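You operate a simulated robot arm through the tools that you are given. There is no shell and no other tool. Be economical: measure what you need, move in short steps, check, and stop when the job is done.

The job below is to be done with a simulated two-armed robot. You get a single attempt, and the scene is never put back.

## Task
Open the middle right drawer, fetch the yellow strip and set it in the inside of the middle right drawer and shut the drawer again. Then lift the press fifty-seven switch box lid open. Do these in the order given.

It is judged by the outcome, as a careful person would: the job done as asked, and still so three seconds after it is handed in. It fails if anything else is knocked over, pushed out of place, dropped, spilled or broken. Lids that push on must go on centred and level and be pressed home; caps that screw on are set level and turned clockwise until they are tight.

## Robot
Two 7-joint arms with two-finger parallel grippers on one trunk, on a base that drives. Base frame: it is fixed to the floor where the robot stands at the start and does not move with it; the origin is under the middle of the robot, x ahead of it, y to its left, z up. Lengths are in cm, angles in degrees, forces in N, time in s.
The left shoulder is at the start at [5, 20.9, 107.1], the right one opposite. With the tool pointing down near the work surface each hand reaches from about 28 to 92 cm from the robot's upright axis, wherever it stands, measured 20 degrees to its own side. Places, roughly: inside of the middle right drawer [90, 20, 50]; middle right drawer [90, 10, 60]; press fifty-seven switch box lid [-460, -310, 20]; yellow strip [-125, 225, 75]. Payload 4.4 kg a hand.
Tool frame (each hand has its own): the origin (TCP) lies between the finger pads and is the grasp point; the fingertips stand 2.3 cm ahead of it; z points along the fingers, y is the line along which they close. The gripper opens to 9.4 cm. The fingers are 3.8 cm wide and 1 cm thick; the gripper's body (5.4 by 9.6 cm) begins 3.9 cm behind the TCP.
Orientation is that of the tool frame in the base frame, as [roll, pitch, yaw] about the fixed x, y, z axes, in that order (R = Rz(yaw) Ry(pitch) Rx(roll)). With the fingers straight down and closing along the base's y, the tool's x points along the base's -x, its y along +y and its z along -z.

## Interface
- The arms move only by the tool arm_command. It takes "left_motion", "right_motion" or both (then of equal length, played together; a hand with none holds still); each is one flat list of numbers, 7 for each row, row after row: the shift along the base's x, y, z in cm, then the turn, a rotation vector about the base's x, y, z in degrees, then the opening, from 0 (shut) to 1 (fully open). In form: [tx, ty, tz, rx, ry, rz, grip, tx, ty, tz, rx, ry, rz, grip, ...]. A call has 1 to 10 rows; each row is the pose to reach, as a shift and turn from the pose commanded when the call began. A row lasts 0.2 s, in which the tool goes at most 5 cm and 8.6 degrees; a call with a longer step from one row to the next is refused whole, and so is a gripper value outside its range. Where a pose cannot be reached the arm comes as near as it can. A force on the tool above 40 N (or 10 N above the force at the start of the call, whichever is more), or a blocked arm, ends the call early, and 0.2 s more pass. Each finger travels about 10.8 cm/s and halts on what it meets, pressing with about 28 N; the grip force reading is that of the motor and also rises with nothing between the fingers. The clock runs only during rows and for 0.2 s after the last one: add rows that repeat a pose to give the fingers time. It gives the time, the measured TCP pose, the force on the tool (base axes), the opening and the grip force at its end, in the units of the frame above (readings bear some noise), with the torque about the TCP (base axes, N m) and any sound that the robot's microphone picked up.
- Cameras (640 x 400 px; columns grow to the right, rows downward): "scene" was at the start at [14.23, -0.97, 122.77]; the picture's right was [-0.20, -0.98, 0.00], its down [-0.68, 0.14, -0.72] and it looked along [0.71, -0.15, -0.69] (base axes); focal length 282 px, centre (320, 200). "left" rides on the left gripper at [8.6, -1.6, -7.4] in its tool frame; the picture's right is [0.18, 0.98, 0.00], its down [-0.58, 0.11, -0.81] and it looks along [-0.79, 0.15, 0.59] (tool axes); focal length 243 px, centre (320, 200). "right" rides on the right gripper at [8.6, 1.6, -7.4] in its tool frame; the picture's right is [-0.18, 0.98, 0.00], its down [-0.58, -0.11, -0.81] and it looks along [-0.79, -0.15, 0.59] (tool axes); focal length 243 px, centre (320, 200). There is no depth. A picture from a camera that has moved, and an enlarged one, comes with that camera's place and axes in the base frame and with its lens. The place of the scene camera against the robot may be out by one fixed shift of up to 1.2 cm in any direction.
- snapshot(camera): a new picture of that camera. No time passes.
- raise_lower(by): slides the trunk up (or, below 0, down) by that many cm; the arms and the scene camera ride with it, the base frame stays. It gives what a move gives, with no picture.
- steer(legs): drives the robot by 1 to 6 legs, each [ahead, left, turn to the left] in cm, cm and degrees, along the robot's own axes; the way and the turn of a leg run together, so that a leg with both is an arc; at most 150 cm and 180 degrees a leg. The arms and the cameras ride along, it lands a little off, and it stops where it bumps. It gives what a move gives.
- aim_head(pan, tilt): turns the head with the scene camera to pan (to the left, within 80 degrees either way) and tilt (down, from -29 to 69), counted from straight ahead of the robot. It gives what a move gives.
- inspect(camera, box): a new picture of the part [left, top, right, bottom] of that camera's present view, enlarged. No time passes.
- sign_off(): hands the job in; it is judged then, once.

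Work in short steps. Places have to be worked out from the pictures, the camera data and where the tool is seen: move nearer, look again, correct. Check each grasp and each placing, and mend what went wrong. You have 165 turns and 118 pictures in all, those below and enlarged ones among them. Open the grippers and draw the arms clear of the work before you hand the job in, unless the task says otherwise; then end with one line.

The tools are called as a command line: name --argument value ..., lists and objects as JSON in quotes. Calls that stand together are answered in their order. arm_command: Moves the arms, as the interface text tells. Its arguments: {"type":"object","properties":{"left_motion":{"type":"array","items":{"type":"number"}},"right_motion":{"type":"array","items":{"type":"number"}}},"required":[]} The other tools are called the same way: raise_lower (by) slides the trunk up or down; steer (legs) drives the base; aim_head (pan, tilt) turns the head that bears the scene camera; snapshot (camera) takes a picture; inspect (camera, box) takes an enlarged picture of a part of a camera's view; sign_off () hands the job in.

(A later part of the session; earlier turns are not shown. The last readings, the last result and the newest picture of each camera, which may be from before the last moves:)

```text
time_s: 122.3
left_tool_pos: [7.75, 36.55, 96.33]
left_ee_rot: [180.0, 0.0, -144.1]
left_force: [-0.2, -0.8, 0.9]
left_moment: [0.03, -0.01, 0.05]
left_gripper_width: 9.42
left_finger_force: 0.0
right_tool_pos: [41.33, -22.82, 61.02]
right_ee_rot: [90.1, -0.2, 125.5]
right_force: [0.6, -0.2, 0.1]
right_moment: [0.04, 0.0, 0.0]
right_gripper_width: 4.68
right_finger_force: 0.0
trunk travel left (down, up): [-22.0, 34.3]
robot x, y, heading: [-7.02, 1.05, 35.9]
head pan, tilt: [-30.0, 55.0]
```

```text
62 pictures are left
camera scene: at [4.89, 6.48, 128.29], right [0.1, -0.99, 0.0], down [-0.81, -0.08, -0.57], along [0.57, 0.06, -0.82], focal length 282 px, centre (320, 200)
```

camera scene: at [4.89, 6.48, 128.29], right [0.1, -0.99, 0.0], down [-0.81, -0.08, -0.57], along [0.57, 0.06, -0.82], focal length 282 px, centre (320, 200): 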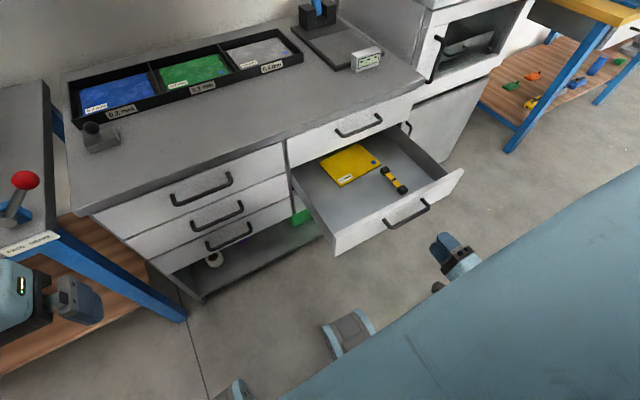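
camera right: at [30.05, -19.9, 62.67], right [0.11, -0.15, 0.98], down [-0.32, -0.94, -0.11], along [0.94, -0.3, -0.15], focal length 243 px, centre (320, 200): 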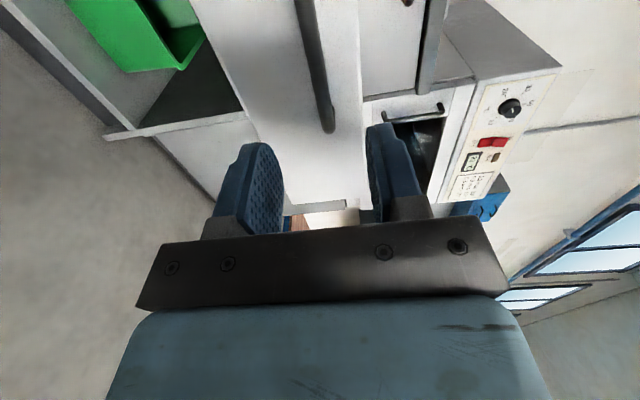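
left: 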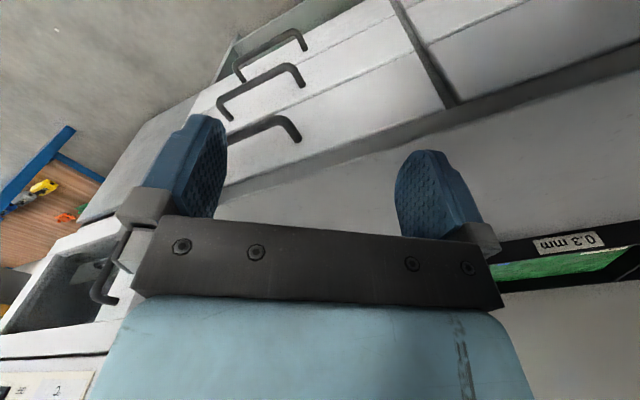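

Lined up. I'll advance 11 cm onto the bar and grip it.

arm_command --right_motion '[3, 2.1, 0, 0, 0, 0, 0.5, 6, 4.3, 0.1, 0, 0, 0, 0.5, 8.9, 6.4, 0.1, 0, 0, 0, 0.5, 8.9, 6.4, 0.1, 0, 0, 0, 0.3, 8.9, 6.4, 0.1, 0, 0, 0, 0, 8.9, 6.4, 0.1, 0, 0, 0, 0, 8.9, 6.4, 0.1, 0, 0, 0, 0]'

snapshot --camera "right"

```text
time_s: 123.9
left_tool_pos: [8.02, 36.38, 96.37]
left_ee_rot: [180.0, -0.1, -144.0]
left_force: [-0.5, 0.1, 0.5]
left_moment: [0.01, 0.0, 0.01]
left_gripper_width: 9.4
left_finger_force: 0.1
right_tool_pos: [49.82, -16.45, 60.76]
right_ee_rot: [90.5, -0.2, 125.6]
right_force: [-4.0, 3.6, -22.0]
right_moment: [-0.68, -0.5, -0.26]
right_gripper_width: 1.17
right_finger_force: 44.5
trunk travel left (down, up): [-22.0, 34.3]
robot x, y, heading: [-7.39, 1.19, 36.0]
head pan, tilt: [-30.0, 55.0]
```

```text
61 pictures are left
camera right: at [38.73, -13.67, 62.55], right [0.11, -0.15, 0.98], down [-0.32, -0.94, -0.11], along [0.94, -0.3, -0.15], focal length 243 px, centre (320, 200)
```

right: 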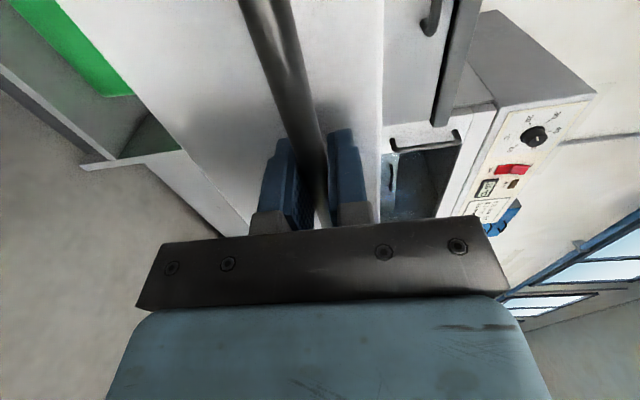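

Bar gripped. I'll push the drawer in steadily along its track.

arm_command --right_motion '[1.3, 0.94, -0.2, 0, 0, 0, 0, 3, 2.17, -0.2, 0, 0, 0, 0, 4.7, 3.4, -0.2, 0, 0, 0, 0, 6.4, 4.63, -0.2, 0, 0, 0, 0, 8.1, 5.87, -0.2, 0, 0, 0, 0, 9.8, 7.1, -0.2, 0, 0, 0, 0, 11.5, 8.33, -0.2, 0, 0, 0, 0, 13.2, 9.56, -0.2, 0, 0, 0, 0, 14.9, 10.8, -0.2, 0, 0, 0, 0, 16.6, 12, -0.2, 0, 0, 0, 0]'

```text
time_s: 126.1
left_tool_pos: [7.8, 36.59, 96.41]
left_ee_rot: [179.9, -0.1, -144.1]
left_force: [-0.3, -0.1, 0.5]
left_moment: [0.01, 0.03, 0.02]
left_gripper_width: 9.39
left_finger_force: 0.1
right_tool_pos: [66.48, -4.48, 60.73]
right_ee_rot: [89.8, 0.0, 125.6]
right_force: [4.7, -4.3, 13.7]
right_moment: [-0.19, -0.13, -0.26]
right_gripper_width: 1.17
right_finger_force: 44.2
trunk travel left (down, up): [-22.0, 34.3]
robot x, y, heading: [-7.21, 1.48, 36.0]
head pan, tilt: [-30.0, 55.0]
```

About 6 cm is left. I'll push home gently.

arm_command --right_motion '[1.2, 0.87, 0, 0, 0, 0, 0, 2.4, 1.75, 0, 0, 0, 0, 0, 3.6, 2.6, 0, 0, 0, 0, 0, 4.5, 3.25, 0, 0, 0, 0, 0, 5, 3.6, 0, 0, 0, 0, 0, 5.5, 4, 0, 0, 0, 0, 0, 5.8, 4.2, 0, 0, 0, 0, 0]'

snapshot --camera "scene"

```text
time_s: 127.5
left_tool_pos: [7.63, 36.51, 96.39]
left_ee_rot: [-179.9, 0.1, -144.2]
left_force: [0.0, -0.2, -0.7]
left_moment: [-0.02, 0.0, 0.04]
left_gripper_width: 9.37
left_finger_force: 0.1
right_tool_pos: [71.14, -1.07, 60.75]
right_ee_rot: [90.0, 0.0, 125.6]
right_force: [-14.8, -7.6, 17.7]
right_moment: [0.3, 0.05, 0.71]
right_gripper_width: 1.16
right_finger_force: 44.9
trunk travel left (down, up): [-22.0, 34.3]
robot x, y, heading: [-7.26, 0.81, 35.6]
head pan, tilt: [-30.0, 55.0]
stopped in row 6 (right hand): the force on the tool passed its limit at 45 N (the readings are from after the stop); the commanded pose is now the measured one
```

```text
60 pictures are left
camera scene: at [4.5, 6.45, 128.33], right [0.1, -0.99, 0.0], down [-0.81, -0.08, -0.58], along [0.57, 0.06, -0.82], focal length 282 px, centre (320, 200)
```

scene: 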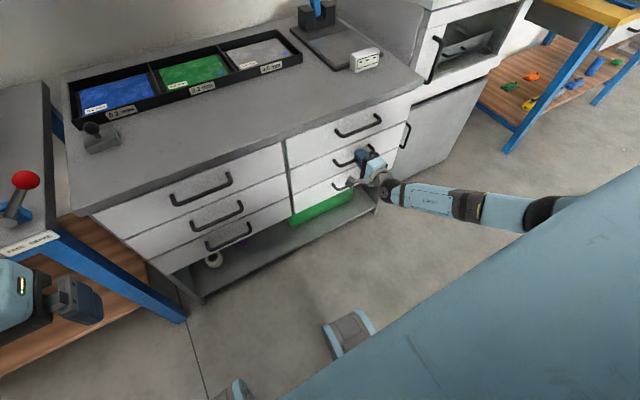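

The drawer met its stop and sits flush. I'll release and back away.

arm_command --right_motion '[0, 0, 0, 0, 0, 0, 0.2, 0, 0, 0, 0, 0, 0, 0.5, 0, 0, 0, 0, 0, 0, 0.6, -2.4, -1.7, 0, 0, 0, 0, 0.6, -5.7, -4.1, 0, 0, 0, 0, 0.6, -9.7, -7, 0, 0, 0, 0, 0.6, -13.8, -9.9, 0, 0, 0, 0, 0.6, -17.8, -12.8, 0, 0, 0, 0, 0.6, -21, -15.2, 0, 0, 0, 0, 0.6]'

inspect --camera "scene" --box '[230, 80, 440, 260]'

```text
refused: row 7 steps farther than a row can; nothing moved
```

```text
2.22 times, centred on (335, 170) of scene
camera zoom: at [4.5, 6.45, 128.33], right [0.1, -0.99, 0.0], down [-0.81, -0.08, -0.58], along [0.57, 0.06, -0.82], focal length 626 px, centre (287, 267)
```

zoom: 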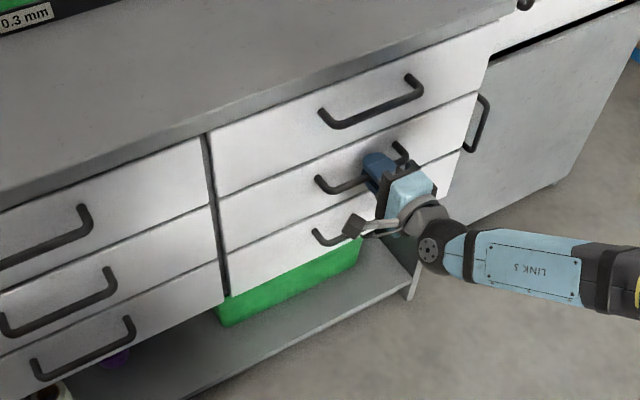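

One step was too long and the call was refused, so nothing moved. I'll repeat it with shorter steps.

arm_command --right_motion '[0, 0, 0, 0, 0, 0, 0.2, 0, 0, 0, 0, 0, 0, 0.5, 0, 0, 0, 0, 0, 0, 0.6, -2.4, -1.7, 0, 0, 0, 0, 0.6, -5.7, -4.1, 0, 0, 0, 0, 0.6, -9.5, -6.9, 0, 0, 0, 0, 0.6, -13.3, -9.7, 0, 0, 0, 0, 0.6, -17.1, -12.4, 0, 0, 0, 0, 0.6, -20.8, -15.1, 0, 0, 0, 0, 0.6]'

inspect --camera "scene" --box '[230, 80, 440, 260]'

```text
time_s: 129.5
left_tool_pos: [7.98, 36.58, 96.33]
left_ee_rot: [-180.0, 0.0, -144.2]
left_force: [0.6, 0.9, 1.1]
left_moment: [-0.01, 0.02, -0.03]
left_gripper_width: 9.38
left_finger_force: 0.1
right_tool_pos: [50.51, -16.08, 60.35]
right_ee_rot: [90.4, 0.0, 125.4]
right_force: [-0.4, -0.1, -0.4]
right_moment: [-0.02, 0.02, 0.02]
right_gripper_width: 5.63
right_finger_force: 0.0
trunk travel left (down, up): [-22.0, 34.3]
robot x, y, heading: [-7.32, 0.97, 36.0]
head pan, tilt: [-30.0, 55.0]
```

```text
2.22 times, centred on (335, 170) of scene
camera zoom: at [4.8, 6.46, 128.28], right [0.1, -0.99, 0.0], down [-0.81, -0.08, -0.57], along [0.57, 0.06, -0.82], focal length 626 px, centre (287, 267)
```

zoom: 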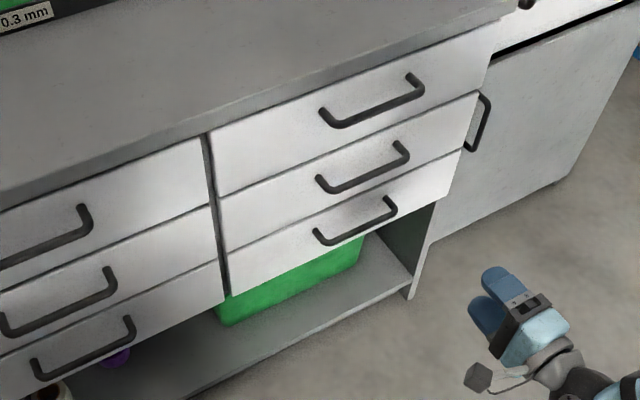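

The drawer is flush and the first part is done. Next I'll raise the trunk and turn the right hand back to tool-down for travel.

raise_lower --by 28

arm_command --right_motion '[-1, -0.6, 1, -6.44, 1.06, 4.62, 0.5, -2, -1.2, 2, -12.88, 2.12, 9.24, 0.5, -3, -1.8, 3, -19.32, 3.18, 13.86, 0.5, -4, -2.4, 4, -25.76, 4.24, 18.48, 0.5, -5, -3, 5, -32.2, 5.3, 23.1, 0.5, -6, -3.6, 6, -38.64, 6.36, 27.72, 0.5, -7, -4.2, 7, -45.08, 7.42, 32.34, 0.5, -8, -4.2, 8, -51.52, 8.48, 36.96, 0.5, -9, -4.2, 9, -57.96, 9.54, 41.58, 0.5, -10, -4.2, 10, -64.4, 10.6, 46.2, 0.5]'

arm_command --right_motion '[0, 0, 0, -6.44, 1.06, 4.62, 0.5, 0, 0, 0, -12.88, 2.12, 9.24, 0.5, 0, 0, 0, -19.32, 3.18, 13.86, 0.5, 0, 0, 0, -25.76, 4.24, 18.48, 0.5, 0, 0, 0, -32.2, 5.3, 23.1, 0.5]'

steer --legs '[[0, 0, 130]]'

aim_head --pan 30 --tilt 30

snapshot --camera "scene"

```text
time_s: 132.3
left_tool_pos: [7.94, 36.55, 124.33]
left_ee_rot: [-180.0, -0.1, -144.1]
left_force: [0.9, -0.3, -0.9]
left_moment: [-0.02, 0.01, 0.02]
left_gripper_width: 9.4
left_finger_force: 0.1
right_tool_pos: [50.54, -16.07, 88.46]
right_ee_rot: [90.4, -0.1, 125.5]
right_force: [0.5, 0.5, 0.6]
right_moment: [0.03, 0.02, -0.01]
right_gripper_width: 5.65
right_finger_force: 0.1
trunk travel left (down, up): [-50.0, 6.3]
robot x, y, heading: [-7.06, 1.14, 35.7]
head pan, tilt: [-30.0, 55.0]
```

```text
time_s: 134.5
left_tool_pos: [7.86, 36.55, 124.26]
left_ee_rot: [-179.8, 0.0, -144.2]
left_force: [-0.1, 0.2, 0.4]
left_moment: [0.04, -0.04, 0.02]
left_gripper_width: 9.37
left_finger_force: 0.0
right_tool_pos: [40.46, -20.08, 98.39]
right_ee_rot: [152.5, 17.1, -172.4]
right_force: [0.3, -0.1, 0.3]
right_moment: [-0.02, -0.02, 0.01]
right_gripper_width: 4.7
right_finger_force: 0.2
trunk travel left (down, up): [-50.0, 6.3]
robot x, y, heading: [-7.31, 1.35, 35.9]
head pan, tilt: [-30.0, 55.0]
```

```text
time_s: 135.7
left_tool_pos: [7.94, 36.38, 124.4]
left_ee_rot: [179.9, 0.0, -144.1]
left_force: [0.2, -0.1, -0.3]
left_moment: [0.01, 0.04, 0.03]
left_gripper_width: 9.39
left_finger_force: 0.0
right_tool_pos: [45.88, -25.29, 99.31]
right_ee_rot: [177.6, -0.3, -145.0]
right_force: [0.1, -1.3, 0.2]
right_moment: [0.03, -0.01, 0.02]
right_gripper_width: 4.72
right_finger_force: 0.0
right hand out of reach, approached as far as the arm can: row 1, 2, 3, 4, 5
trunk travel left (down, up): [-50.0, 6.3]
robot x, y, heading: [-7.2, 1.39, 36.0]
head pan, tilt: [-30.0, 55.0]
```

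```text
time_s: 141.5
left_tool_pos: [-43.92, -10.28, 124.39]
left_ee_rot: [180.0, -0.1, -14.0]
left_force: [0.7, -0.4, -0.4]
left_moment: [-0.02, 0.02, 0.03]
left_gripper_width: 9.37
left_finger_force: 0.1
right_tool_pos: [-21.5, 58.6, 99.21]
right_ee_rot: [177.5, -0.2, -14.8]
right_force: [-0.4, -0.8, -0.1]
right_moment: [0.0, -0.04, -0.04]
right_gripper_width: 4.71
right_finger_force: 0.0
trunk travel left (down, up): [-50.0, 6.3]
robot x, y, heading: [-7.21, 1.01, 166.2]
head pan, tilt: [-30.0, 55.0]
```

```text
time_s: 142.8
left_tool_pos: [-44.05, -10.2, 124.34]
left_ee_rot: [-179.9, -0.1, -13.8]
left_force: [-0.2, -0.9, -0.1]
left_moment: [0.01, 0.0, -0.01]
left_gripper_width: 9.41
left_finger_force: 0.1
right_tool_pos: [-21.5, 58.67, 99.11]
right_ee_rot: [177.5, -0.2, -14.8]
right_force: [-0.1, 0.8, -0.4]
right_moment: [0.0, 0.01, 0.01]
right_gripper_width: 4.67
right_finger_force: 0.0
trunk travel left (down, up): [-50.0, 6.3]
robot x, y, heading: [-7.11, 1.3, 165.9]
head pan, tilt: [30.0, 30.0]
```

```text
57 pictures are left
camera scene: at [-23.03, 0.92, 159.88], right [-0.28, 0.96, 0.0], down [0.48, 0.14, -0.87], along [-0.83, -0.24, -0.5], focal length 282 px, centre (320, 200)
```

scene: 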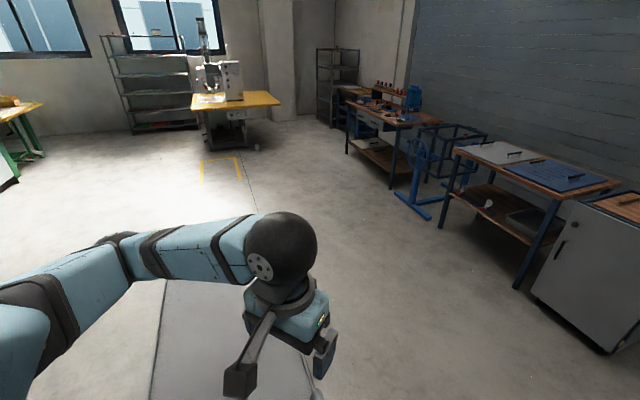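

The press stands by the yellow-topped table at about heading 215°. The grey cart is between us, so I'll go around it on its far side and then turn toward the press.

steer --legs '[[32, -32, 0], [112, 48, 0], [0, 0, 56]]'

aim_head --pan 0 --tilt 28

snapshot --camera "scene"

```text
time_s: 154.5
left_tool_pos: [-161.22, -15.58, 124.32]
left_ee_rot: [-180.0, -0.1, 42.4]
left_force: [0.6, 0.5, 0.4]
left_moment: [-0.01, 0.02, 0.02]
left_gripper_width: 9.41
left_finger_force: 0.1
right_tool_pos: [-206.07, 41.5, 99.33]
right_ee_rot: [177.6, -0.1, 41.5]
right_force: [-0.4, -0.4, 0.7]
right_moment: [-0.01, 0.0, 0.0]
right_gripper_width: 4.7
right_finger_force: 0.0
trunk travel left (down, up): [-50.0, 6.3]
robot x, y, heading: [-150.5, 20.94, -137.5]
head pan, tilt: [30.0, 30.0]
```

```text
time_s: 155.5
left_tool_pos: [-161.25, -15.54, 124.51]
left_ee_rot: [180.0, -0.2, 42.4]
left_force: [-0.7, 0.3, 0.2]
left_moment: [-0.01, -0.03, -0.01]
left_gripper_width: 9.41
left_finger_force: 0.1
right_tool_pos: [-205.97, 41.45, 99.25]
right_ee_rot: [177.5, -0.2, 41.3]
right_force: [0.1, -0.1, -0.7]
right_moment: [-0.02, 0.0, 0.0]
right_gripper_width: 4.72
right_finger_force: 0.1
trunk travel left (down, up): [-50.0, 6.3]
robot x, y, heading: [-150.25, 21.5, -137.8]
head pan, tilt: [0.0, 28.0]
```

```text
56 pictures are left
camera scene: at [-162.55, 11.36, 160.2], right [-0.67, 0.74, 0.0], down [0.35, 0.32, -0.88], along [-0.65, -0.59, -0.47], focal length 282 px, centre (320, 200)
```

scene: 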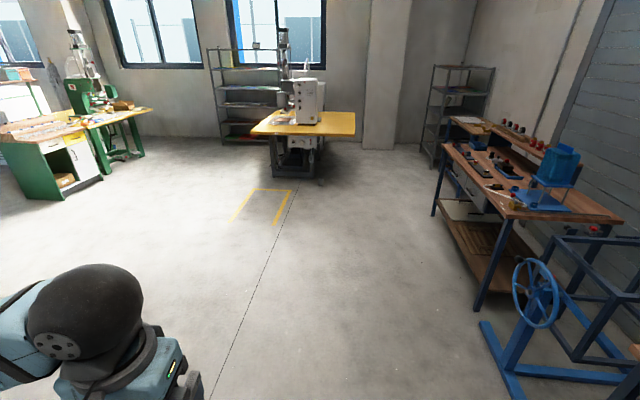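

inspect --camera "scene" --box '[210, 60, 390, 240]'

```text
2.22 times, centred on (300, 150) of scene
camera zoom: at [-162.55, 11.36, 160.2], right [-0.67, 0.74, 0.0], down [0.35, 0.32, -0.88], along [-0.65, -0.59, -0.47], focal length 626 px, centre (364, 311)
```

zoom: 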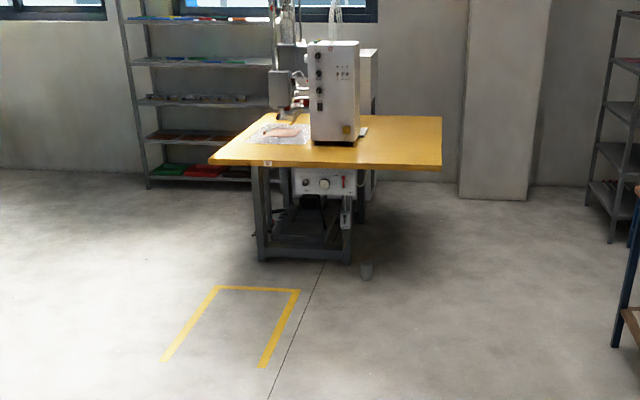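

The press table is at about (-430,-280), with a small box on its leg and a white can on the floor nearby. I'll drive closer.

steer --legs '[[130, 0, 0], [70, 0, 0]]'

aim_head --pan 5 --tilt 35

snapshot --camera "scene"

inspect --camera "scene" --box '[200, 60, 400, 260]'

```text
time_s: 165.5
left_tool_pos: [-312.7, -148.51, 124.43]
left_ee_rot: [180.0, 0.0, 41.1]
left_force: [0.0, 0.0, 0.2]
left_moment: [-0.01, 0.02, 0.01]
left_gripper_width: 9.38
left_finger_force: 0.0
right_tool_pos: [-356.28, -90.54, 99.25]
right_ee_rot: [177.5, -0.2, 40.3]
right_force: [-0.4, -0.3, -0.1]
right_moment: [-0.02, 0.01, -0.01]
right_gripper_width: 4.68
right_finger_force: 0.1
trunk travel left (down, up): [-50.0, 6.3]
robot x, y, heading: [-301.12, -111.86, -139.3]
head pan, tilt: [0.0, 28.0]
```

```text
time_s: 166.2
left_tool_pos: [-312.83, -148.71, 124.32]
left_ee_rot: [-180.0, 0.0, 41.1]
left_force: [0.0, -0.5, 0.7]
left_moment: [-0.01, 0.01, -0.01]
left_gripper_width: 9.41
left_finger_force: 0.1
right_tool_pos: [-356.37, -90.73, 99.22]
right_ee_rot: [177.5, -0.2, 40.2]
right_force: [0.5, -0.1, 0.5]
right_moment: [0.0, -0.02, 0.01]
right_gripper_width: 4.73
right_finger_force: 0.2
trunk travel left (down, up): [-50.0, 6.3]
robot x, y, heading: [-300.84, -112.05, -138.8]
head pan, tilt: [5.0, 35.0]
```

```text
54 pictures are left
camera scene: at [-312.8, -122.08, 159.1], right [-0.72, 0.69, 0.0], down [0.4, 0.41, -0.82], along [-0.57, -0.59, -0.57], focal length 282 px, centre (320, 200)
```

scene: 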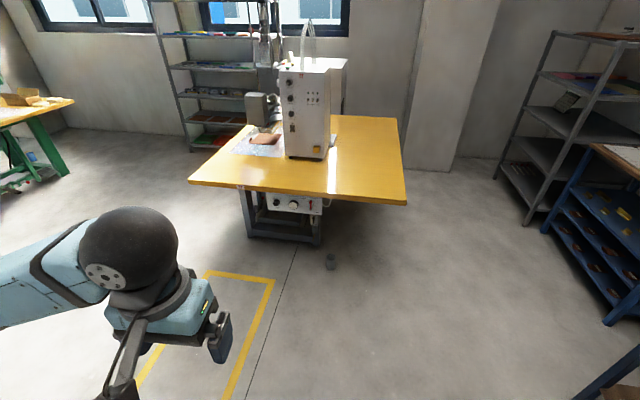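

```text
2.00 times, centred on (300, 160) of scene
camera zoom: at [-312.8, -122.08, 159.1], right [-0.72, 0.69, 0.0], down [0.4, 0.41, -0.82], along [-0.57, -0.59, -0.57], focal length 564 px, centre (360, 280)
```

zoom: 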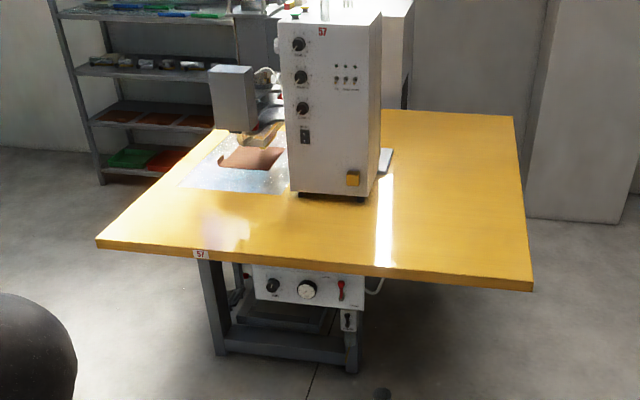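

The press is number 57, and the given lid spot lies toward its far-left side, low down. I'll drive around to its left side and look.

steer --legs '[[50, 60, 0], [52, 60, 0], [0, 0, -25]]'

aim_head --pan -10 --tilt 35

snapshot --camera "scene"

```text
time_s: 178.6
left_tool_pos: [-322.45, -297.68, 124.46]
left_ee_rot: [179.9, -0.2, 16.4]
left_force: [0.1, 0.6, 0.6]
left_moment: [-0.01, 0.0, 0.0]
left_gripper_width: 9.41
left_finger_force: 0.1
right_tool_pos: [-337.73, -226.69, 99.11]
right_ee_rot: [177.5, -0.2, 15.5]
right_force: [-0.9, -0.2, -0.5]
right_moment: [-0.02, -0.03, 0.0]
right_gripper_width: 4.7
right_finger_force: 0.1
trunk travel left (down, up): [-50.0, 6.3]
robot x, y, heading: [-296.66, -269.2, -163.3]
head pan, tilt: [5.0, 35.0]
```

```text
time_s: 179.4
left_tool_pos: [-322.46, -297.61, 124.38]
left_ee_rot: [180.0, -0.1, 16.4]
left_force: [-0.4, 0.2, -0.3]
left_moment: [0.0, 0.0, 0.0]
left_gripper_width: 9.4
left_finger_force: 0.0
right_tool_pos: [-337.77, -226.74, 99.24]
right_ee_rot: [177.4, -0.2, 15.5]
right_force: [0.4, 0.7, -0.5]
right_moment: [0.01, -0.02, 0.02]
right_gripper_width: 4.71
right_finger_force: 0.0
trunk travel left (down, up): [-50.0, 6.3]
robot x, y, heading: [-296.31, -269.15, -163.7]
head pan, tilt: [-10.0, 35.0]
```

```text
52 pictures are left
camera scene: at [-312.22, -271.43, 159.1], right [-0.11, 0.99, 0.0], down [0.57, 0.06, -0.82], along [-0.81, -0.09, -0.57], focal length 282 px, centre (320, 200)
```

scene: 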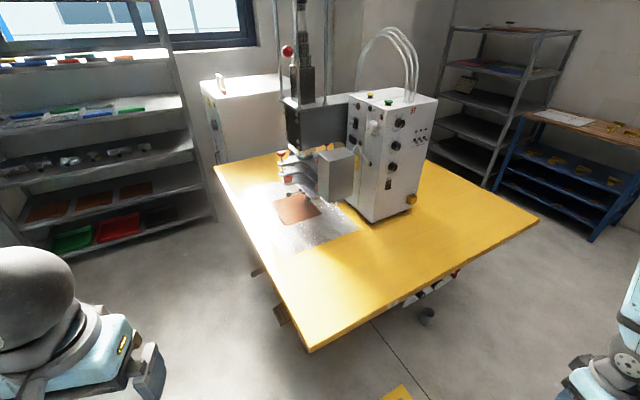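

The work side of the table runs from about (-355,-275) to (-463,-355). I'll zoom in under that edge.

inspect --camera "scene" --box '[190, 150, 350, 350]'

```text
2.00 times, centred on (270, 250) of scene
camera zoom: at [-312.22, -271.43, 159.1], right [-0.11, 0.99, 0.0], down [0.57, 0.06, -0.82], along [-0.81, -0.09, -0.57], focal length 564 px, centre (420, 100)
```

zoom: 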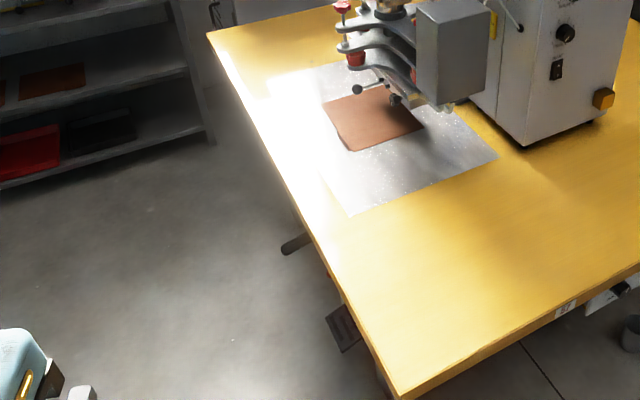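

Two items stick out below the table on its work side, a pedal bar at about (-427,-324) and a box at about (-400,-302). I'll drive round to face that side squarely.

steer --legs '[[89, 97, 0], [0, 0, -70]]'

aim_head --pan 0 --tilt 48

raise_lower --by -40

snapshot --camera "scene"

```text
time_s: 191.4
left_tool_pos: [-392.36, -371.68, 124.4]
left_ee_rot: [-180.0, -0.2, -55.5]
left_force: [-0.4, 0.2, 0.7]
left_moment: [0.0, -0.03, -0.03]
left_gripper_width: 9.39
left_finger_force: 0.0
right_tool_pos: [-329.62, -335.16, 99.3]
right_ee_rot: [177.5, -0.2, -56.4]
right_force: [-0.5, -0.5, -0.1]
right_moment: [-0.02, 0.0, 0.01]
right_gripper_width: 4.7
right_finger_force: 0.0
trunk travel left (down, up): [-50.0, 6.3]
robot x, y, heading: [-357.01, -387.57, 124.2]
head pan, tilt: [-10.0, 35.0]
```

```text
time_s: 192.1
left_tool_pos: [-392.32, -371.71, 124.47]
left_ee_rot: [179.9, -0.1, -55.7]
left_force: [0.3, 0.7, -0.6]
left_moment: [0.0, -0.05, 0.01]
left_gripper_width: 9.41
left_finger_force: 0.0
right_tool_pos: [-329.68, -335.18, 99.19]
right_ee_rot: [177.6, -0.2, -56.4]
right_force: [-0.3, 0.5, 0.6]
right_moment: [0.01, 0.0, 0.01]
right_gripper_width: 4.67
right_finger_force: 0.1
trunk travel left (down, up): [-50.0, 6.3]
robot x, y, heading: [-356.74, -387.64, 124.6]
head pan, tilt: [0.0, 48.0]
```

```text
time_s: 196.0
left_tool_pos: [-392.25, -371.69, 84.37]
left_ee_rot: [-180.0, -0.2, -55.6]
left_force: [-0.7, -0.2, 0.0]
left_moment: [0.02, 0.02, 0.0]
left_gripper_width: 9.4
left_finger_force: 0.1
right_tool_pos: [-329.73, -335.18, 59.26]
right_ee_rot: [177.5, -0.2, -56.5]
right_force: [-0.6, -0.6, -0.2]
right_moment: [-0.01, -0.01, 0.02]
right_gripper_width: 4.71
right_finger_force: 0.1
trunk travel left (down, up): [-10.0, 46.3]
robot x, y, heading: [-357.36, -387.66, 124.5]
head pan, tilt: [0.0, 48.0]
```

```text
50 pictures are left
camera scene: at [-366.15, -374.87, 117.2], right [0.82, 0.57, 0.0], down [0.42, -0.61, -0.67], along [-0.38, 0.55, -0.74], focal length 282 px, centre (320, 200)
```

scene: 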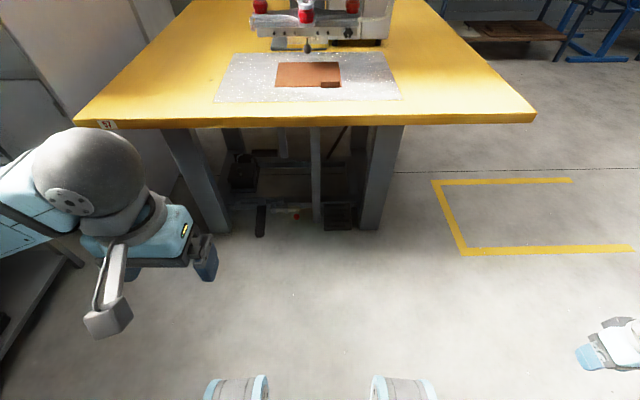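

inspect --camera "scene" --box '[160, 115, 420, 255]'

```text
2.46 times, centred on (290, 185) of scene
camera zoom: at [-366.15, -374.87, 117.2], right [0.82, 0.57, 0.0], down [0.42, -0.61, -0.67], along [-0.38, 0.55, -0.74], focal length 694 px, centre (394, 237)
```

zoom: 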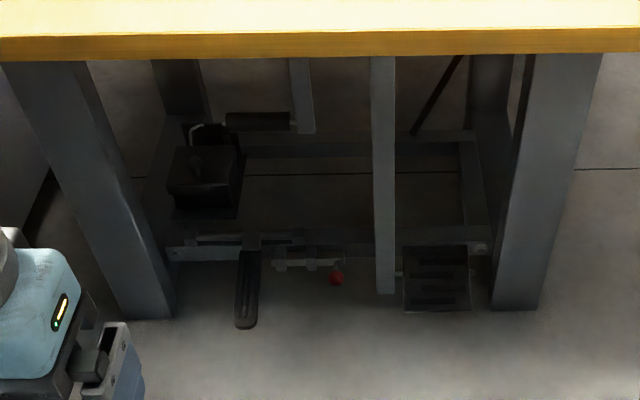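

The black box at about (-458,-311,20) under the table matches the switch box. I'll shift left and nearer for a better look.

steer --legs '[[22, 32, 0]]'

raise_lower --by -10

aim_head --pan 3 --tilt 45

snapshot --camera "scene"

```text
time_s: 199.3
left_tool_pos: [-431.37, -370.73, 84.2]
left_ee_rot: [-179.9, -0.1, -55.9]
left_force: [-0.6, -0.2, 0.7]
left_moment: [0.01, -0.02, -0.01]
left_gripper_width: 9.4
left_finger_force: 0.1
right_tool_pos: [-368.6, -334.68, 59.3]
right_ee_rot: [177.4, -0.2, -56.7]
right_force: [0.6, 1.4, 0.4]
right_moment: [-0.03, 0.01, 0.01]
right_gripper_width: 4.69
right_finger_force: 0.1
trunk travel left (down, up): [-10.0, 46.3]
robot x, y, heading: [-396.71, -387.27, 124.2]
head pan, tilt: [0.0, 48.0]
```

```text
time_s: 200.7
left_tool_pos: [-431.33, -370.82, 74.3]
left_ee_rot: [180.0, 0.0, -55.9]
left_force: [0.2, 0.0, 0.1]
left_moment: [-0.01, 0.01, 0.01]
left_gripper_width: 9.39
left_finger_force: 0.1
right_tool_pos: [-368.54, -334.75, 49.21]
right_ee_rot: [177.4, -0.3, -56.8]
right_force: [-0.4, 0.6, 0.6]
right_moment: [-0.01, 0.01, -0.02]
right_gripper_width: 4.71
right_finger_force: 0.1
trunk travel left (down, up): [0.0, 56.3]
robot x, y, heading: [-396.52, -387.06, 124.2]
head pan, tilt: [0.0, 48.0]
```

```text
time_s: 201.3
left_tool_pos: [-431.38, -370.75, 74.38]
left_ee_rot: [180.0, -0.2, -55.9]
left_force: [-0.8, -0.1, 0.6]
left_moment: [0.02, 0.03, -0.04]
left_gripper_width: 9.42
left_finger_force: 0.1
right_tool_pos: [-368.59, -334.71, 49.22]
right_ee_rot: [177.5, -0.3, -56.8]
right_force: [0.0, 0.2, -0.6]
right_moment: [0.02, -0.04, 0.02]
right_gripper_width: 4.7
right_finger_force: 0.0
trunk travel left (down, up): [0.0, 56.3]
robot x, y, heading: [-396.48, -387.18, 124.0]
head pan, tilt: [3.0, 45.0]
```

```text
48 pictures are left
camera scene: at [-405.71, -374.29, 107.62], right [0.8, 0.6, 0.0], down [0.43, -0.56, -0.71], along [-0.43, 0.56, -0.71], focal length 282 px, centre (320, 200)
```

scene: 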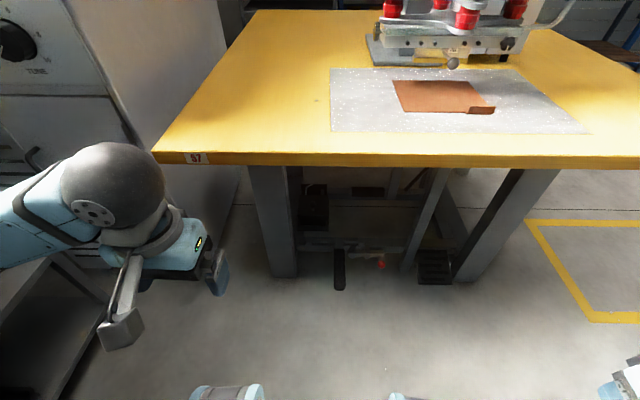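

inspect --camera "scene" --box '[230, 150, 430, 300]'

```text
2.67 times, centred on (330, 225) of scene
camera zoom: at [-405.71, -374.29, 107.62], right [0.8, 0.6, 0.0], down [0.43, -0.56, -0.71], along [-0.43, 0.56, -0.71], focal length 752 px, centre (293, 133)
```

zoom: 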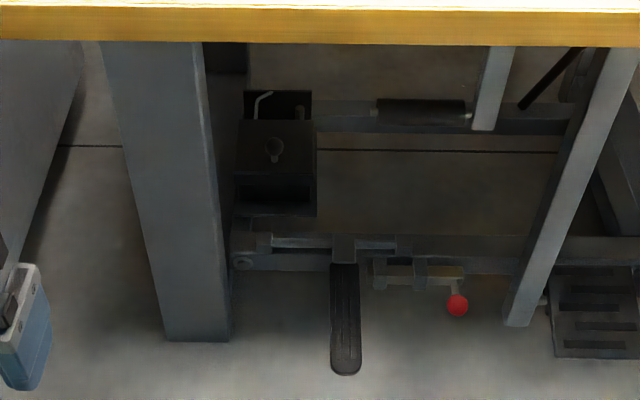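

The box has a lid with a small knob on top. I'll move about 20 cm closer so the right arm can reach under the table, then bring the right wrist camera in for a look.

steer --legs '[[20, 0, 0]]'

snapshot --camera "scene"

```text
time_s: 202.9
left_tool_pos: [-442.44, -354.43, 74.38]
left_ee_rot: [-179.9, -0.1, -56.1]
left_force: [0.2, -0.9, -0.2]
left_moment: [0.0, 0.02, 0.0]
left_gripper_width: 9.38
left_finger_force: 0.1
right_tool_pos: [-379.59, -318.45, 49.28]
right_ee_rot: [177.5, -0.2, -56.9]
right_force: [-0.5, 0.3, 0.3]
right_moment: [0.0, 0.0, -0.01]
right_gripper_width: 4.69
right_finger_force: 0.1
trunk travel left (down, up): [0.0, 56.3]
robot x, y, heading: [-407.43, -370.67, 123.7]
head pan, tilt: [3.0, 45.0]
```

```text
46 pictures are left
camera scene: at [-416.79, -357.87, 107.61], right [0.8, 0.6, 0.0], down [0.43, -0.56, -0.71], along [-0.43, 0.56, -0.71], focal length 282 px, centre (320, 200)
```

scene: 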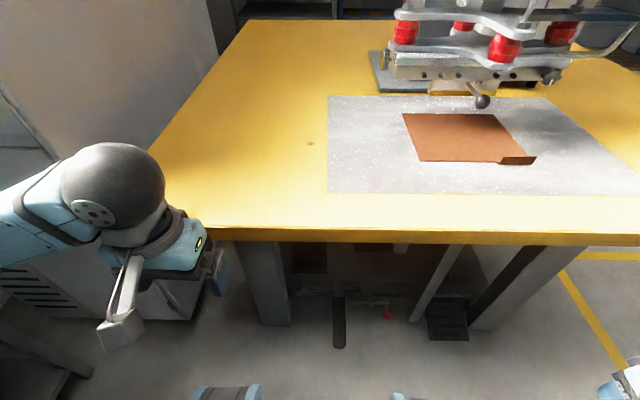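

The left hand stays about 12 cm outside the table edge, which is safe. I'll start pitching the right hand forward 45° and bring it toward the front of the box, below the table top.

arm_command --right_motion '[-3.1, 0.1, -0.5, 3.7, 2.5, 0, 0.4, -6.2, 0.2, -1, 7.5, 5, 0, 0.3, -9.2, 0.3, -1.5, 11.2, 7.5, 0, 0.2, -12.3, 0.4, -2, 15, 10, 0, 0.1, -15.4, 0.5, -2.5, 18.7, 12.5, 0, 0.1, -18.5, 0.7, -3, 22.4, 15, 0, 0.1, -21.6, 0.8, -3.5, 26.2, 17.5, 0, 0.1, -24.6, 0.9, -4, 29.9, 20, 0, 0.1, -27.7, 1, -4.5, 33.7, 22.5, 0, 0.1, -30.8, 1.1, -5, 37.4, 25, 0, 0.1]'

snapshot --camera "right"

```text
time_s: 205.1
left_tool_pos: [-442.38, -354.4, 74.33]
left_ee_rot: [-180.0, -0.1, -56.0]
left_force: [-0.3, -0.1, -0.3]
left_moment: [-0.02, 0.0, -0.01]
left_gripper_width: 9.4
left_finger_force: 0.0
right_tool_pos: [-394.98, -303.36, 52.57]
right_ee_rot: [167.4, 42.5, -62.3]
right_force: [0.6, 0.0, 0.6]
right_moment: [-0.02, 0.0, 0.02]
right_gripper_width: 0.95
right_finger_force: 0.1
right hand out of reach, approached as far as the arm can: row 1, 2, 3, 4, 5, 6, 7, 8, 9, 10
trunk travel left (down, up): [0.0, 56.3]
robot x, y, heading: [-407.83, -370.27, 124.1]
head pan, tilt: [3.0, 45.0]
```

```text
45 pictures are left
camera right: at [-389.64, -313.42, 52.37], right [-0.84, -0.45, 0.28], down [0.29, 0.05, 0.96], along [-0.45, 0.89, 0.09], focal length 243 px, centre (320, 200)
```

right: 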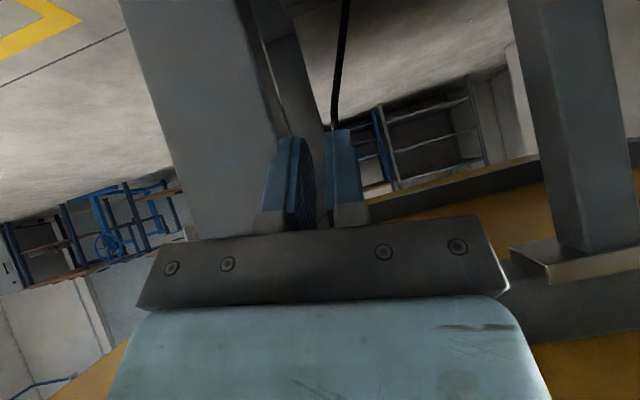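

The arm is too folded to move leftward at this trunk height. I'll back it out from under the table, then raise the trunk so it isn't so cramped.

arm_command --right_motion '[2, -3, 0, 0, 0, 0, 0.1, 4, -6, 0, 0, 0, 0, 0.1, 6, -9, 0, 0, 0, 0, 0.1, 8, -12, 0, -4, -2.5, 0, 0.1, 10, -15, 0, -8, -5, 0, 0.1, 12, -18, 0, -12, -8, 0, 0.1, 12, -18, 0, -18, -12, 0, 0.1, 12, -18, 0, -24, -16, 0, 0.1, 12, -18, 0, -30, -20, 0, 0.1, 12, -18, 0, -36, -23, 0, 0.1]'

raise_lower --by 25

snapshot --camera "scene"

```text
time_s: 207.3
left_tool_pos: [-442.35, -354.41, 74.41]
left_ee_rot: [180.0, -0.1, -56.0]
left_force: [-0.2, -0.1, 0.4]
left_moment: [-0.02, -0.04, -0.04]
left_gripper_width: 9.38
left_finger_force: 0.1
right_tool_pos: [-382.81, -320.5, 52.72]
right_ee_rot: [170.7, -0.2, -61.0]
right_force: [-0.7, 0.5, -0.2]
right_moment: [-0.01, 0.01, -0.01]
right_gripper_width: 0.96
right_finger_force: 0.1
right hand out of reach, approached as far as the arm can: row 2, 3, 4, 5, 6
trunk travel left (down, up): [0.0, 56.3]
robot x, y, heading: [-407.65, -370.56, 124.1]
head pan, tilt: [3.0, 45.0]
```

```text
time_s: 209.9
left_tool_pos: [-442.43, -354.39, 99.33]
left_ee_rot: [180.0, -0.1, -56.1]
left_force: [-0.9, 0.2, -0.7]
left_moment: [0.01, -0.01, 0.0]
left_gripper_width: 9.38
left_finger_force: 0.2
right_tool_pos: [-382.74, -320.39, 77.64]
right_ee_rot: [170.7, -0.1, -61.0]
right_force: [0.0, 0.2, 1.0]
right_moment: [0.0, -0.01, -0.01]
right_gripper_width: 0.94
right_finger_force: 0.3
trunk travel left (down, up): [-25.0, 31.3]
robot x, y, heading: [-407.62, -370.7, 123.8]
head pan, tilt: [3.0, 45.0]
```

```text
44 pictures are left
camera scene: at [-416.79, -357.87, 132.61], right [0.8, 0.6, 0.0], down [0.43, -0.56, -0.71], along [-0.43, 0.56, -0.71], focal length 282 px, centre (320, 200)
```

scene: 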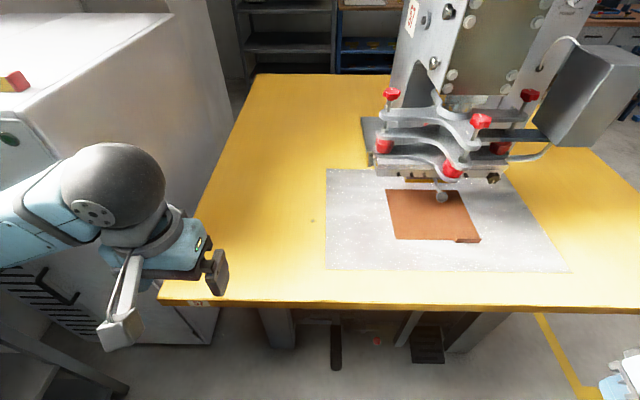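

The left arm suits this better, since its shoulder can line up with the box while keeping to the right of the table leg. I'll shift the base 10 cm right, lower the trunk, and bring the left hand down, pitched forward, in front of the table.

steer --legs '[[0, -10, 0]]'

raise_lower --by -17

arm_command --left_motion '[0, 0, -3.5, 5, 3.4, 0, 0.5, 0, 0, -7, 10, 6.7, 0, 0.4, 0, 0, -10.5, 15, 10, 0, 0.3, 0, 0, -14, 20, 13.4, 0, 0.2, 0, 0, -17.5, 25, 16.8, 0, 0.2, 0, 0, -21, 30, 20, 0, 0.2, 0, 0, -24.5, 35, 23.5, 0, 0.2, 0, 0, -28, 40, 26.8, 0, 0.2, 0, 0, -31.5, 45, 30, 0, 0.2, 0, 0, -35, 49.8, 33.5, 0, 0.2]'

snapshot --camera "left"

```text
time_s: 211.4
left_tool_pos: [-434.12, -348.77, 99.34]
left_ee_rot: [-180.0, -0.1, -55.9]
left_force: [0.1, -0.5, 0.2]
left_moment: [-0.01, 0.0, -0.01]
left_gripper_width: 9.39
left_finger_force: 0.1
right_tool_pos: [-374.62, -314.92, 77.59]
right_ee_rot: [170.7, -0.1, -61.1]
right_force: [-0.1, 0.1, -0.1]
right_moment: [0.0, 0.0, 0.01]
right_gripper_width: 0.94
right_finger_force: 0.0
trunk travel left (down, up): [-25.0, 31.3]
robot x, y, heading: [-399.28, -365.02, 124.3]
head pan, tilt: [3.0, 45.0]
```

```text
time_s: 213.3
left_tool_pos: [-434.22, -348.89, 82.38]
left_ee_rot: [-179.9, 0.0, -55.9]
left_force: [0.0, -0.6, 0.2]
left_moment: [0.01, 0.0, 0.03]
left_gripper_width: 9.38
left_finger_force: 0.0
right_tool_pos: [-374.5, -315.02, 60.72]
right_ee_rot: [170.7, -0.1, -60.9]
right_force: [-0.2, -0.1, 0.7]
right_moment: [0.0, -0.01, 0.01]
right_gripper_width: 0.94
right_finger_force: 0.1
trunk travel left (down, up): [-8.0, 48.3]
robot x, y, heading: [-399.34, -365.26, 123.9]
head pan, tilt: [3.0, 45.0]
```

```text
time_s: 214.7
left_tool_pos: [-433.9, -348.83, 63.6]
left_ee_rot: [-179.4, 34.1, -56.3]
left_force: [-7.3, -12.4, 33.5]
left_moment: [-3.13, -2.41, -1.51]
left_gripper_width: 1.9
left_finger_force: 0.0
left hand out of reach, approached as far as the arm can: row 1, 2, 3, 4
right_tool_pos: [-374.54, -314.97, 60.77]
right_ee_rot: [170.7, 0.0, -61.0]
right_force: [0.5, -0.9, 0.1]
right_moment: [0.01, 0.01, -0.05]
right_gripper_width: 0.95
right_finger_force: 0.1
trunk travel left (down, up): [-8.0, 48.3]
robot x, y, heading: [-399.24, -365.47, 123.8]
head pan, tilt: [3.0, 45.0]
stopped in row 6 (left hand): the force on the tool passed its limit at 170 N (the readings are from after the stop); the commanded pose is now the measured one
```

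```text
43 pictures are left
camera left: at [-426.35, -357.38, 64.94], right [-0.74, -0.67, -0.11], down [-0.11, -0.04, 0.99], along [-0.67, 0.74, -0.05], focal length 243 px, centre (320, 200)
```

left: 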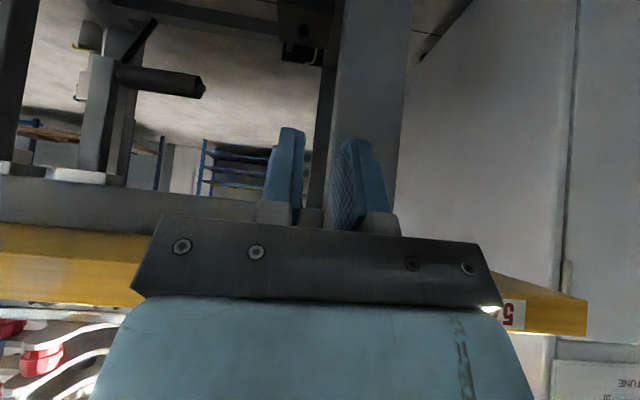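

The camera bracket bumped my own base, because the hand was too close in. I'll lift it, back the base off 20 cm, and lower the hand further out in front.

arm_command --left_motion '[-1, 1.5, 4, 0, 0, 0, 0.2, -2, 3, 8, 0, 0, 0, 0.2]'

steer --legs '[[-22, 0, 0]]'

snapshot --camera "scene"

```text
time_s: 215.3
left_tool_pos: [-436.08, -345.12, 71.0]
left_ee_rot: [-179.7, 33.9, -56.4]
left_force: [-0.4, -0.5, 0.6]
left_moment: [0.0, 0.02, 0.0]
left_gripper_width: 1.9
left_finger_force: 0.0
left hand out of reach, approached as far as the arm can: row 2
right_tool_pos: [-374.43, -315.05, 60.6]
right_ee_rot: [170.6, 0.0, -61.0]
right_force: [-0.7, 0.3, -0.4]
right_moment: [0.0, -0.02, 0.01]
right_gripper_width: 0.91
right_finger_force: 0.0
trunk travel left (down, up): [-8.0, 48.3]
robot x, y, heading: [-398.85, -365.13, 124.1]
head pan, tilt: [3.0, 45.0]
```

```text
time_s: 217.0
left_tool_pos: [-423.75, -363.67, 71.07]
left_ee_rot: [-179.5, 34.0, -56.0]
left_force: [-0.4, 0.5, 0.1]
left_moment: [0.0, -0.01, 0.0]
left_gripper_width: 1.88
left_finger_force: 0.0
right_tool_pos: [-362.32, -333.19, 60.79]
right_ee_rot: [170.7, -0.1, -60.9]
right_force: [-0.2, 0.2, 0.2]
right_moment: [0.0, -0.02, -0.01]
right_gripper_width: 0.97
right_finger_force: 0.1
trunk travel left (down, up): [-8.0, 48.3]
robot x, y, heading: [-387.05, -383.59, 123.9]
head pan, tilt: [3.0, 45.0]
```

```text
42 pictures are left
camera scene: at [-396.15, -370.67, 115.63], right [0.8, 0.6, 0.0], down [0.43, -0.56, -0.71], along [-0.43, 0.56, -0.71], focal length 282 px, centre (320, 200)
```

scene: 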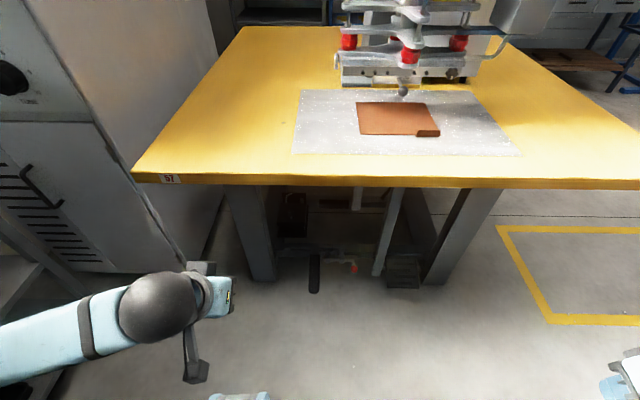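

There's room now. I'll move the left hand out ahead, then down to z≈36, increasing the pitch to about 65°.

arm_command --left_motion '[-2.5, 3.7, 0, 2.6, 1.7, 0, 0.2, -5, 7.4, 0, 5.1, 3.5, 0, 0.2, -7.5, 11.1, -1, 7.7, 5.2, 0, 0.2, -10, 14.9, -4, 10.3, 6.9, 0, 0.2, -10, 14.9, -8.5, 12.9, 8.7, 0, 0.2, -10, 14.9, -13, 15.4, 10.4, 0, 0.2, -10, 14.9, -17.5, 18, 12.1, 0, 0.2, -10, 14.9, -22, 20.6, 13.8, 0, 0.2, -10, 14.9, -26.5, 23.1, 15.6, 0, 0.2, -10, 14.9, -31, 25.7, 17.3, 0, 0.2]'

snapshot --camera "left"

```text
refused: row 4 steps farther than a row can; nothing moved
```

```text
41 pictures are left
camera left: at [-416.15, -372.13, 72.37], right [-0.73, -0.67, -0.11], down [-0.11, -0.04, 0.99], along [-0.67, 0.74, -0.05], focal length 243 px, centre (320, 200)
```

left: 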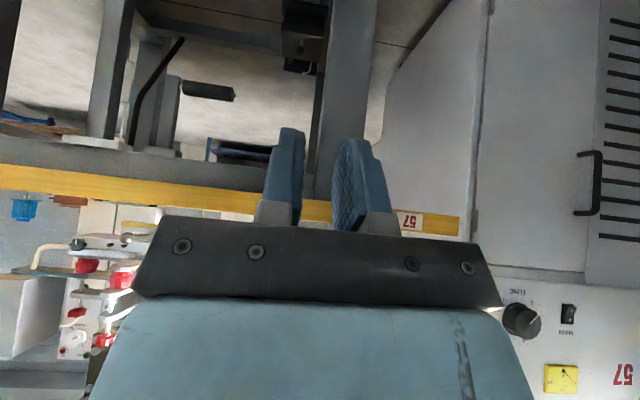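

arm_command --left_motion '[-2.5, 3.7, 0, 2.6, 1.7, 0, 0.2, -5, 7.4, 0, 5.1, 3.5, 0, 0.2, -7.5, 11.1, -1, 7.7, 5.2, 0, 0.2, -9, 13.4, -4.5, 10.3, 6.9, 0, 0.2, -10, 14.9, -8.5, 12.9, 8.7, 0, 0.2, -10, 14.9, -13, 15.4, 10.4, 0, 0.2, -10, 14.9, -17.5, 18, 12.1, 0, 0.2, -10, 14.9, -22, 20.6, 13.8, 0, 0.2, -10, 14.9, -26.5, 23.1, 15.6, 0, 0.2, -10, 14.9, -31, 25.7, 17.3, 0, 0.2]'

snapshot --camera "left"

```text
time_s: 219.4
left_tool_pos: [-440.78, -349.93, 46.03]
left_ee_rot: [162.1, 70.0, -72.3]
left_force: [-0.4, -1.0, -0.3]
left_moment: [-0.01, -0.01, 0.0]
left_gripper_width: 1.87
left_finger_force: 0.0
right_tool_pos: [-361.64, -333.31, 60.82]
right_ee_rot: [169.7, 0.7, -60.8]
right_force: [0.4, 0.5, -0.4]
right_moment: [-0.02, 0.07, 0.0]
right_gripper_width: 0.94
right_finger_force: 0.1
trunk travel left (down, up): [-8.0, 48.3]
robot x, y, heading: [-386.97, -383.45, 124.1]
head pan, tilt: [3.0, 45.0]
stopped in row 10 (left hand): the arm was blocked; the commanded pose is now the measured one
```

```text
40 pictures are left
camera left: at [-434.21, -357.52, 40.23], right [-0.78, -0.62, -0.07], down [0.31, -0.48, 0.82], along [-0.54, 0.62, 0.57], focal length 243 px, centre (320, 200)
```

left: 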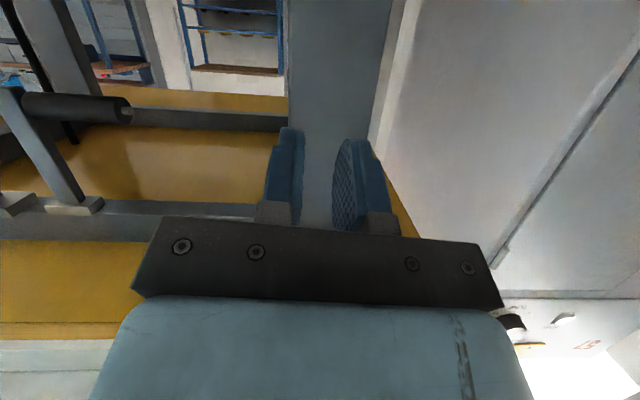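

The hand is low but aimed at the leg, and this wrist view isn't useful. I'll zoom the scene camera on the box from here to see how the lid is built.

inspect --camera "scene" --box '[240, 170, 340, 270]'

```text
4.00 times, centred on (290, 220) of scene
camera zoom: at [-394.24, -370.94, 116.38], right [0.8, 0.6, -0.02], down [0.41, -0.56, -0.72], along [-0.44, 0.57, -0.7], focal length 1128 px, centre (440, 120)
```

zoom: 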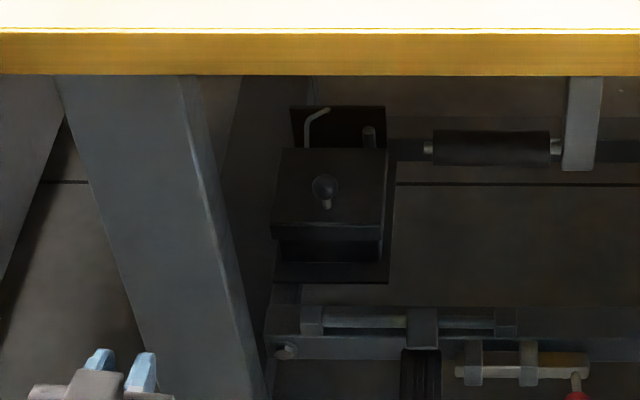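

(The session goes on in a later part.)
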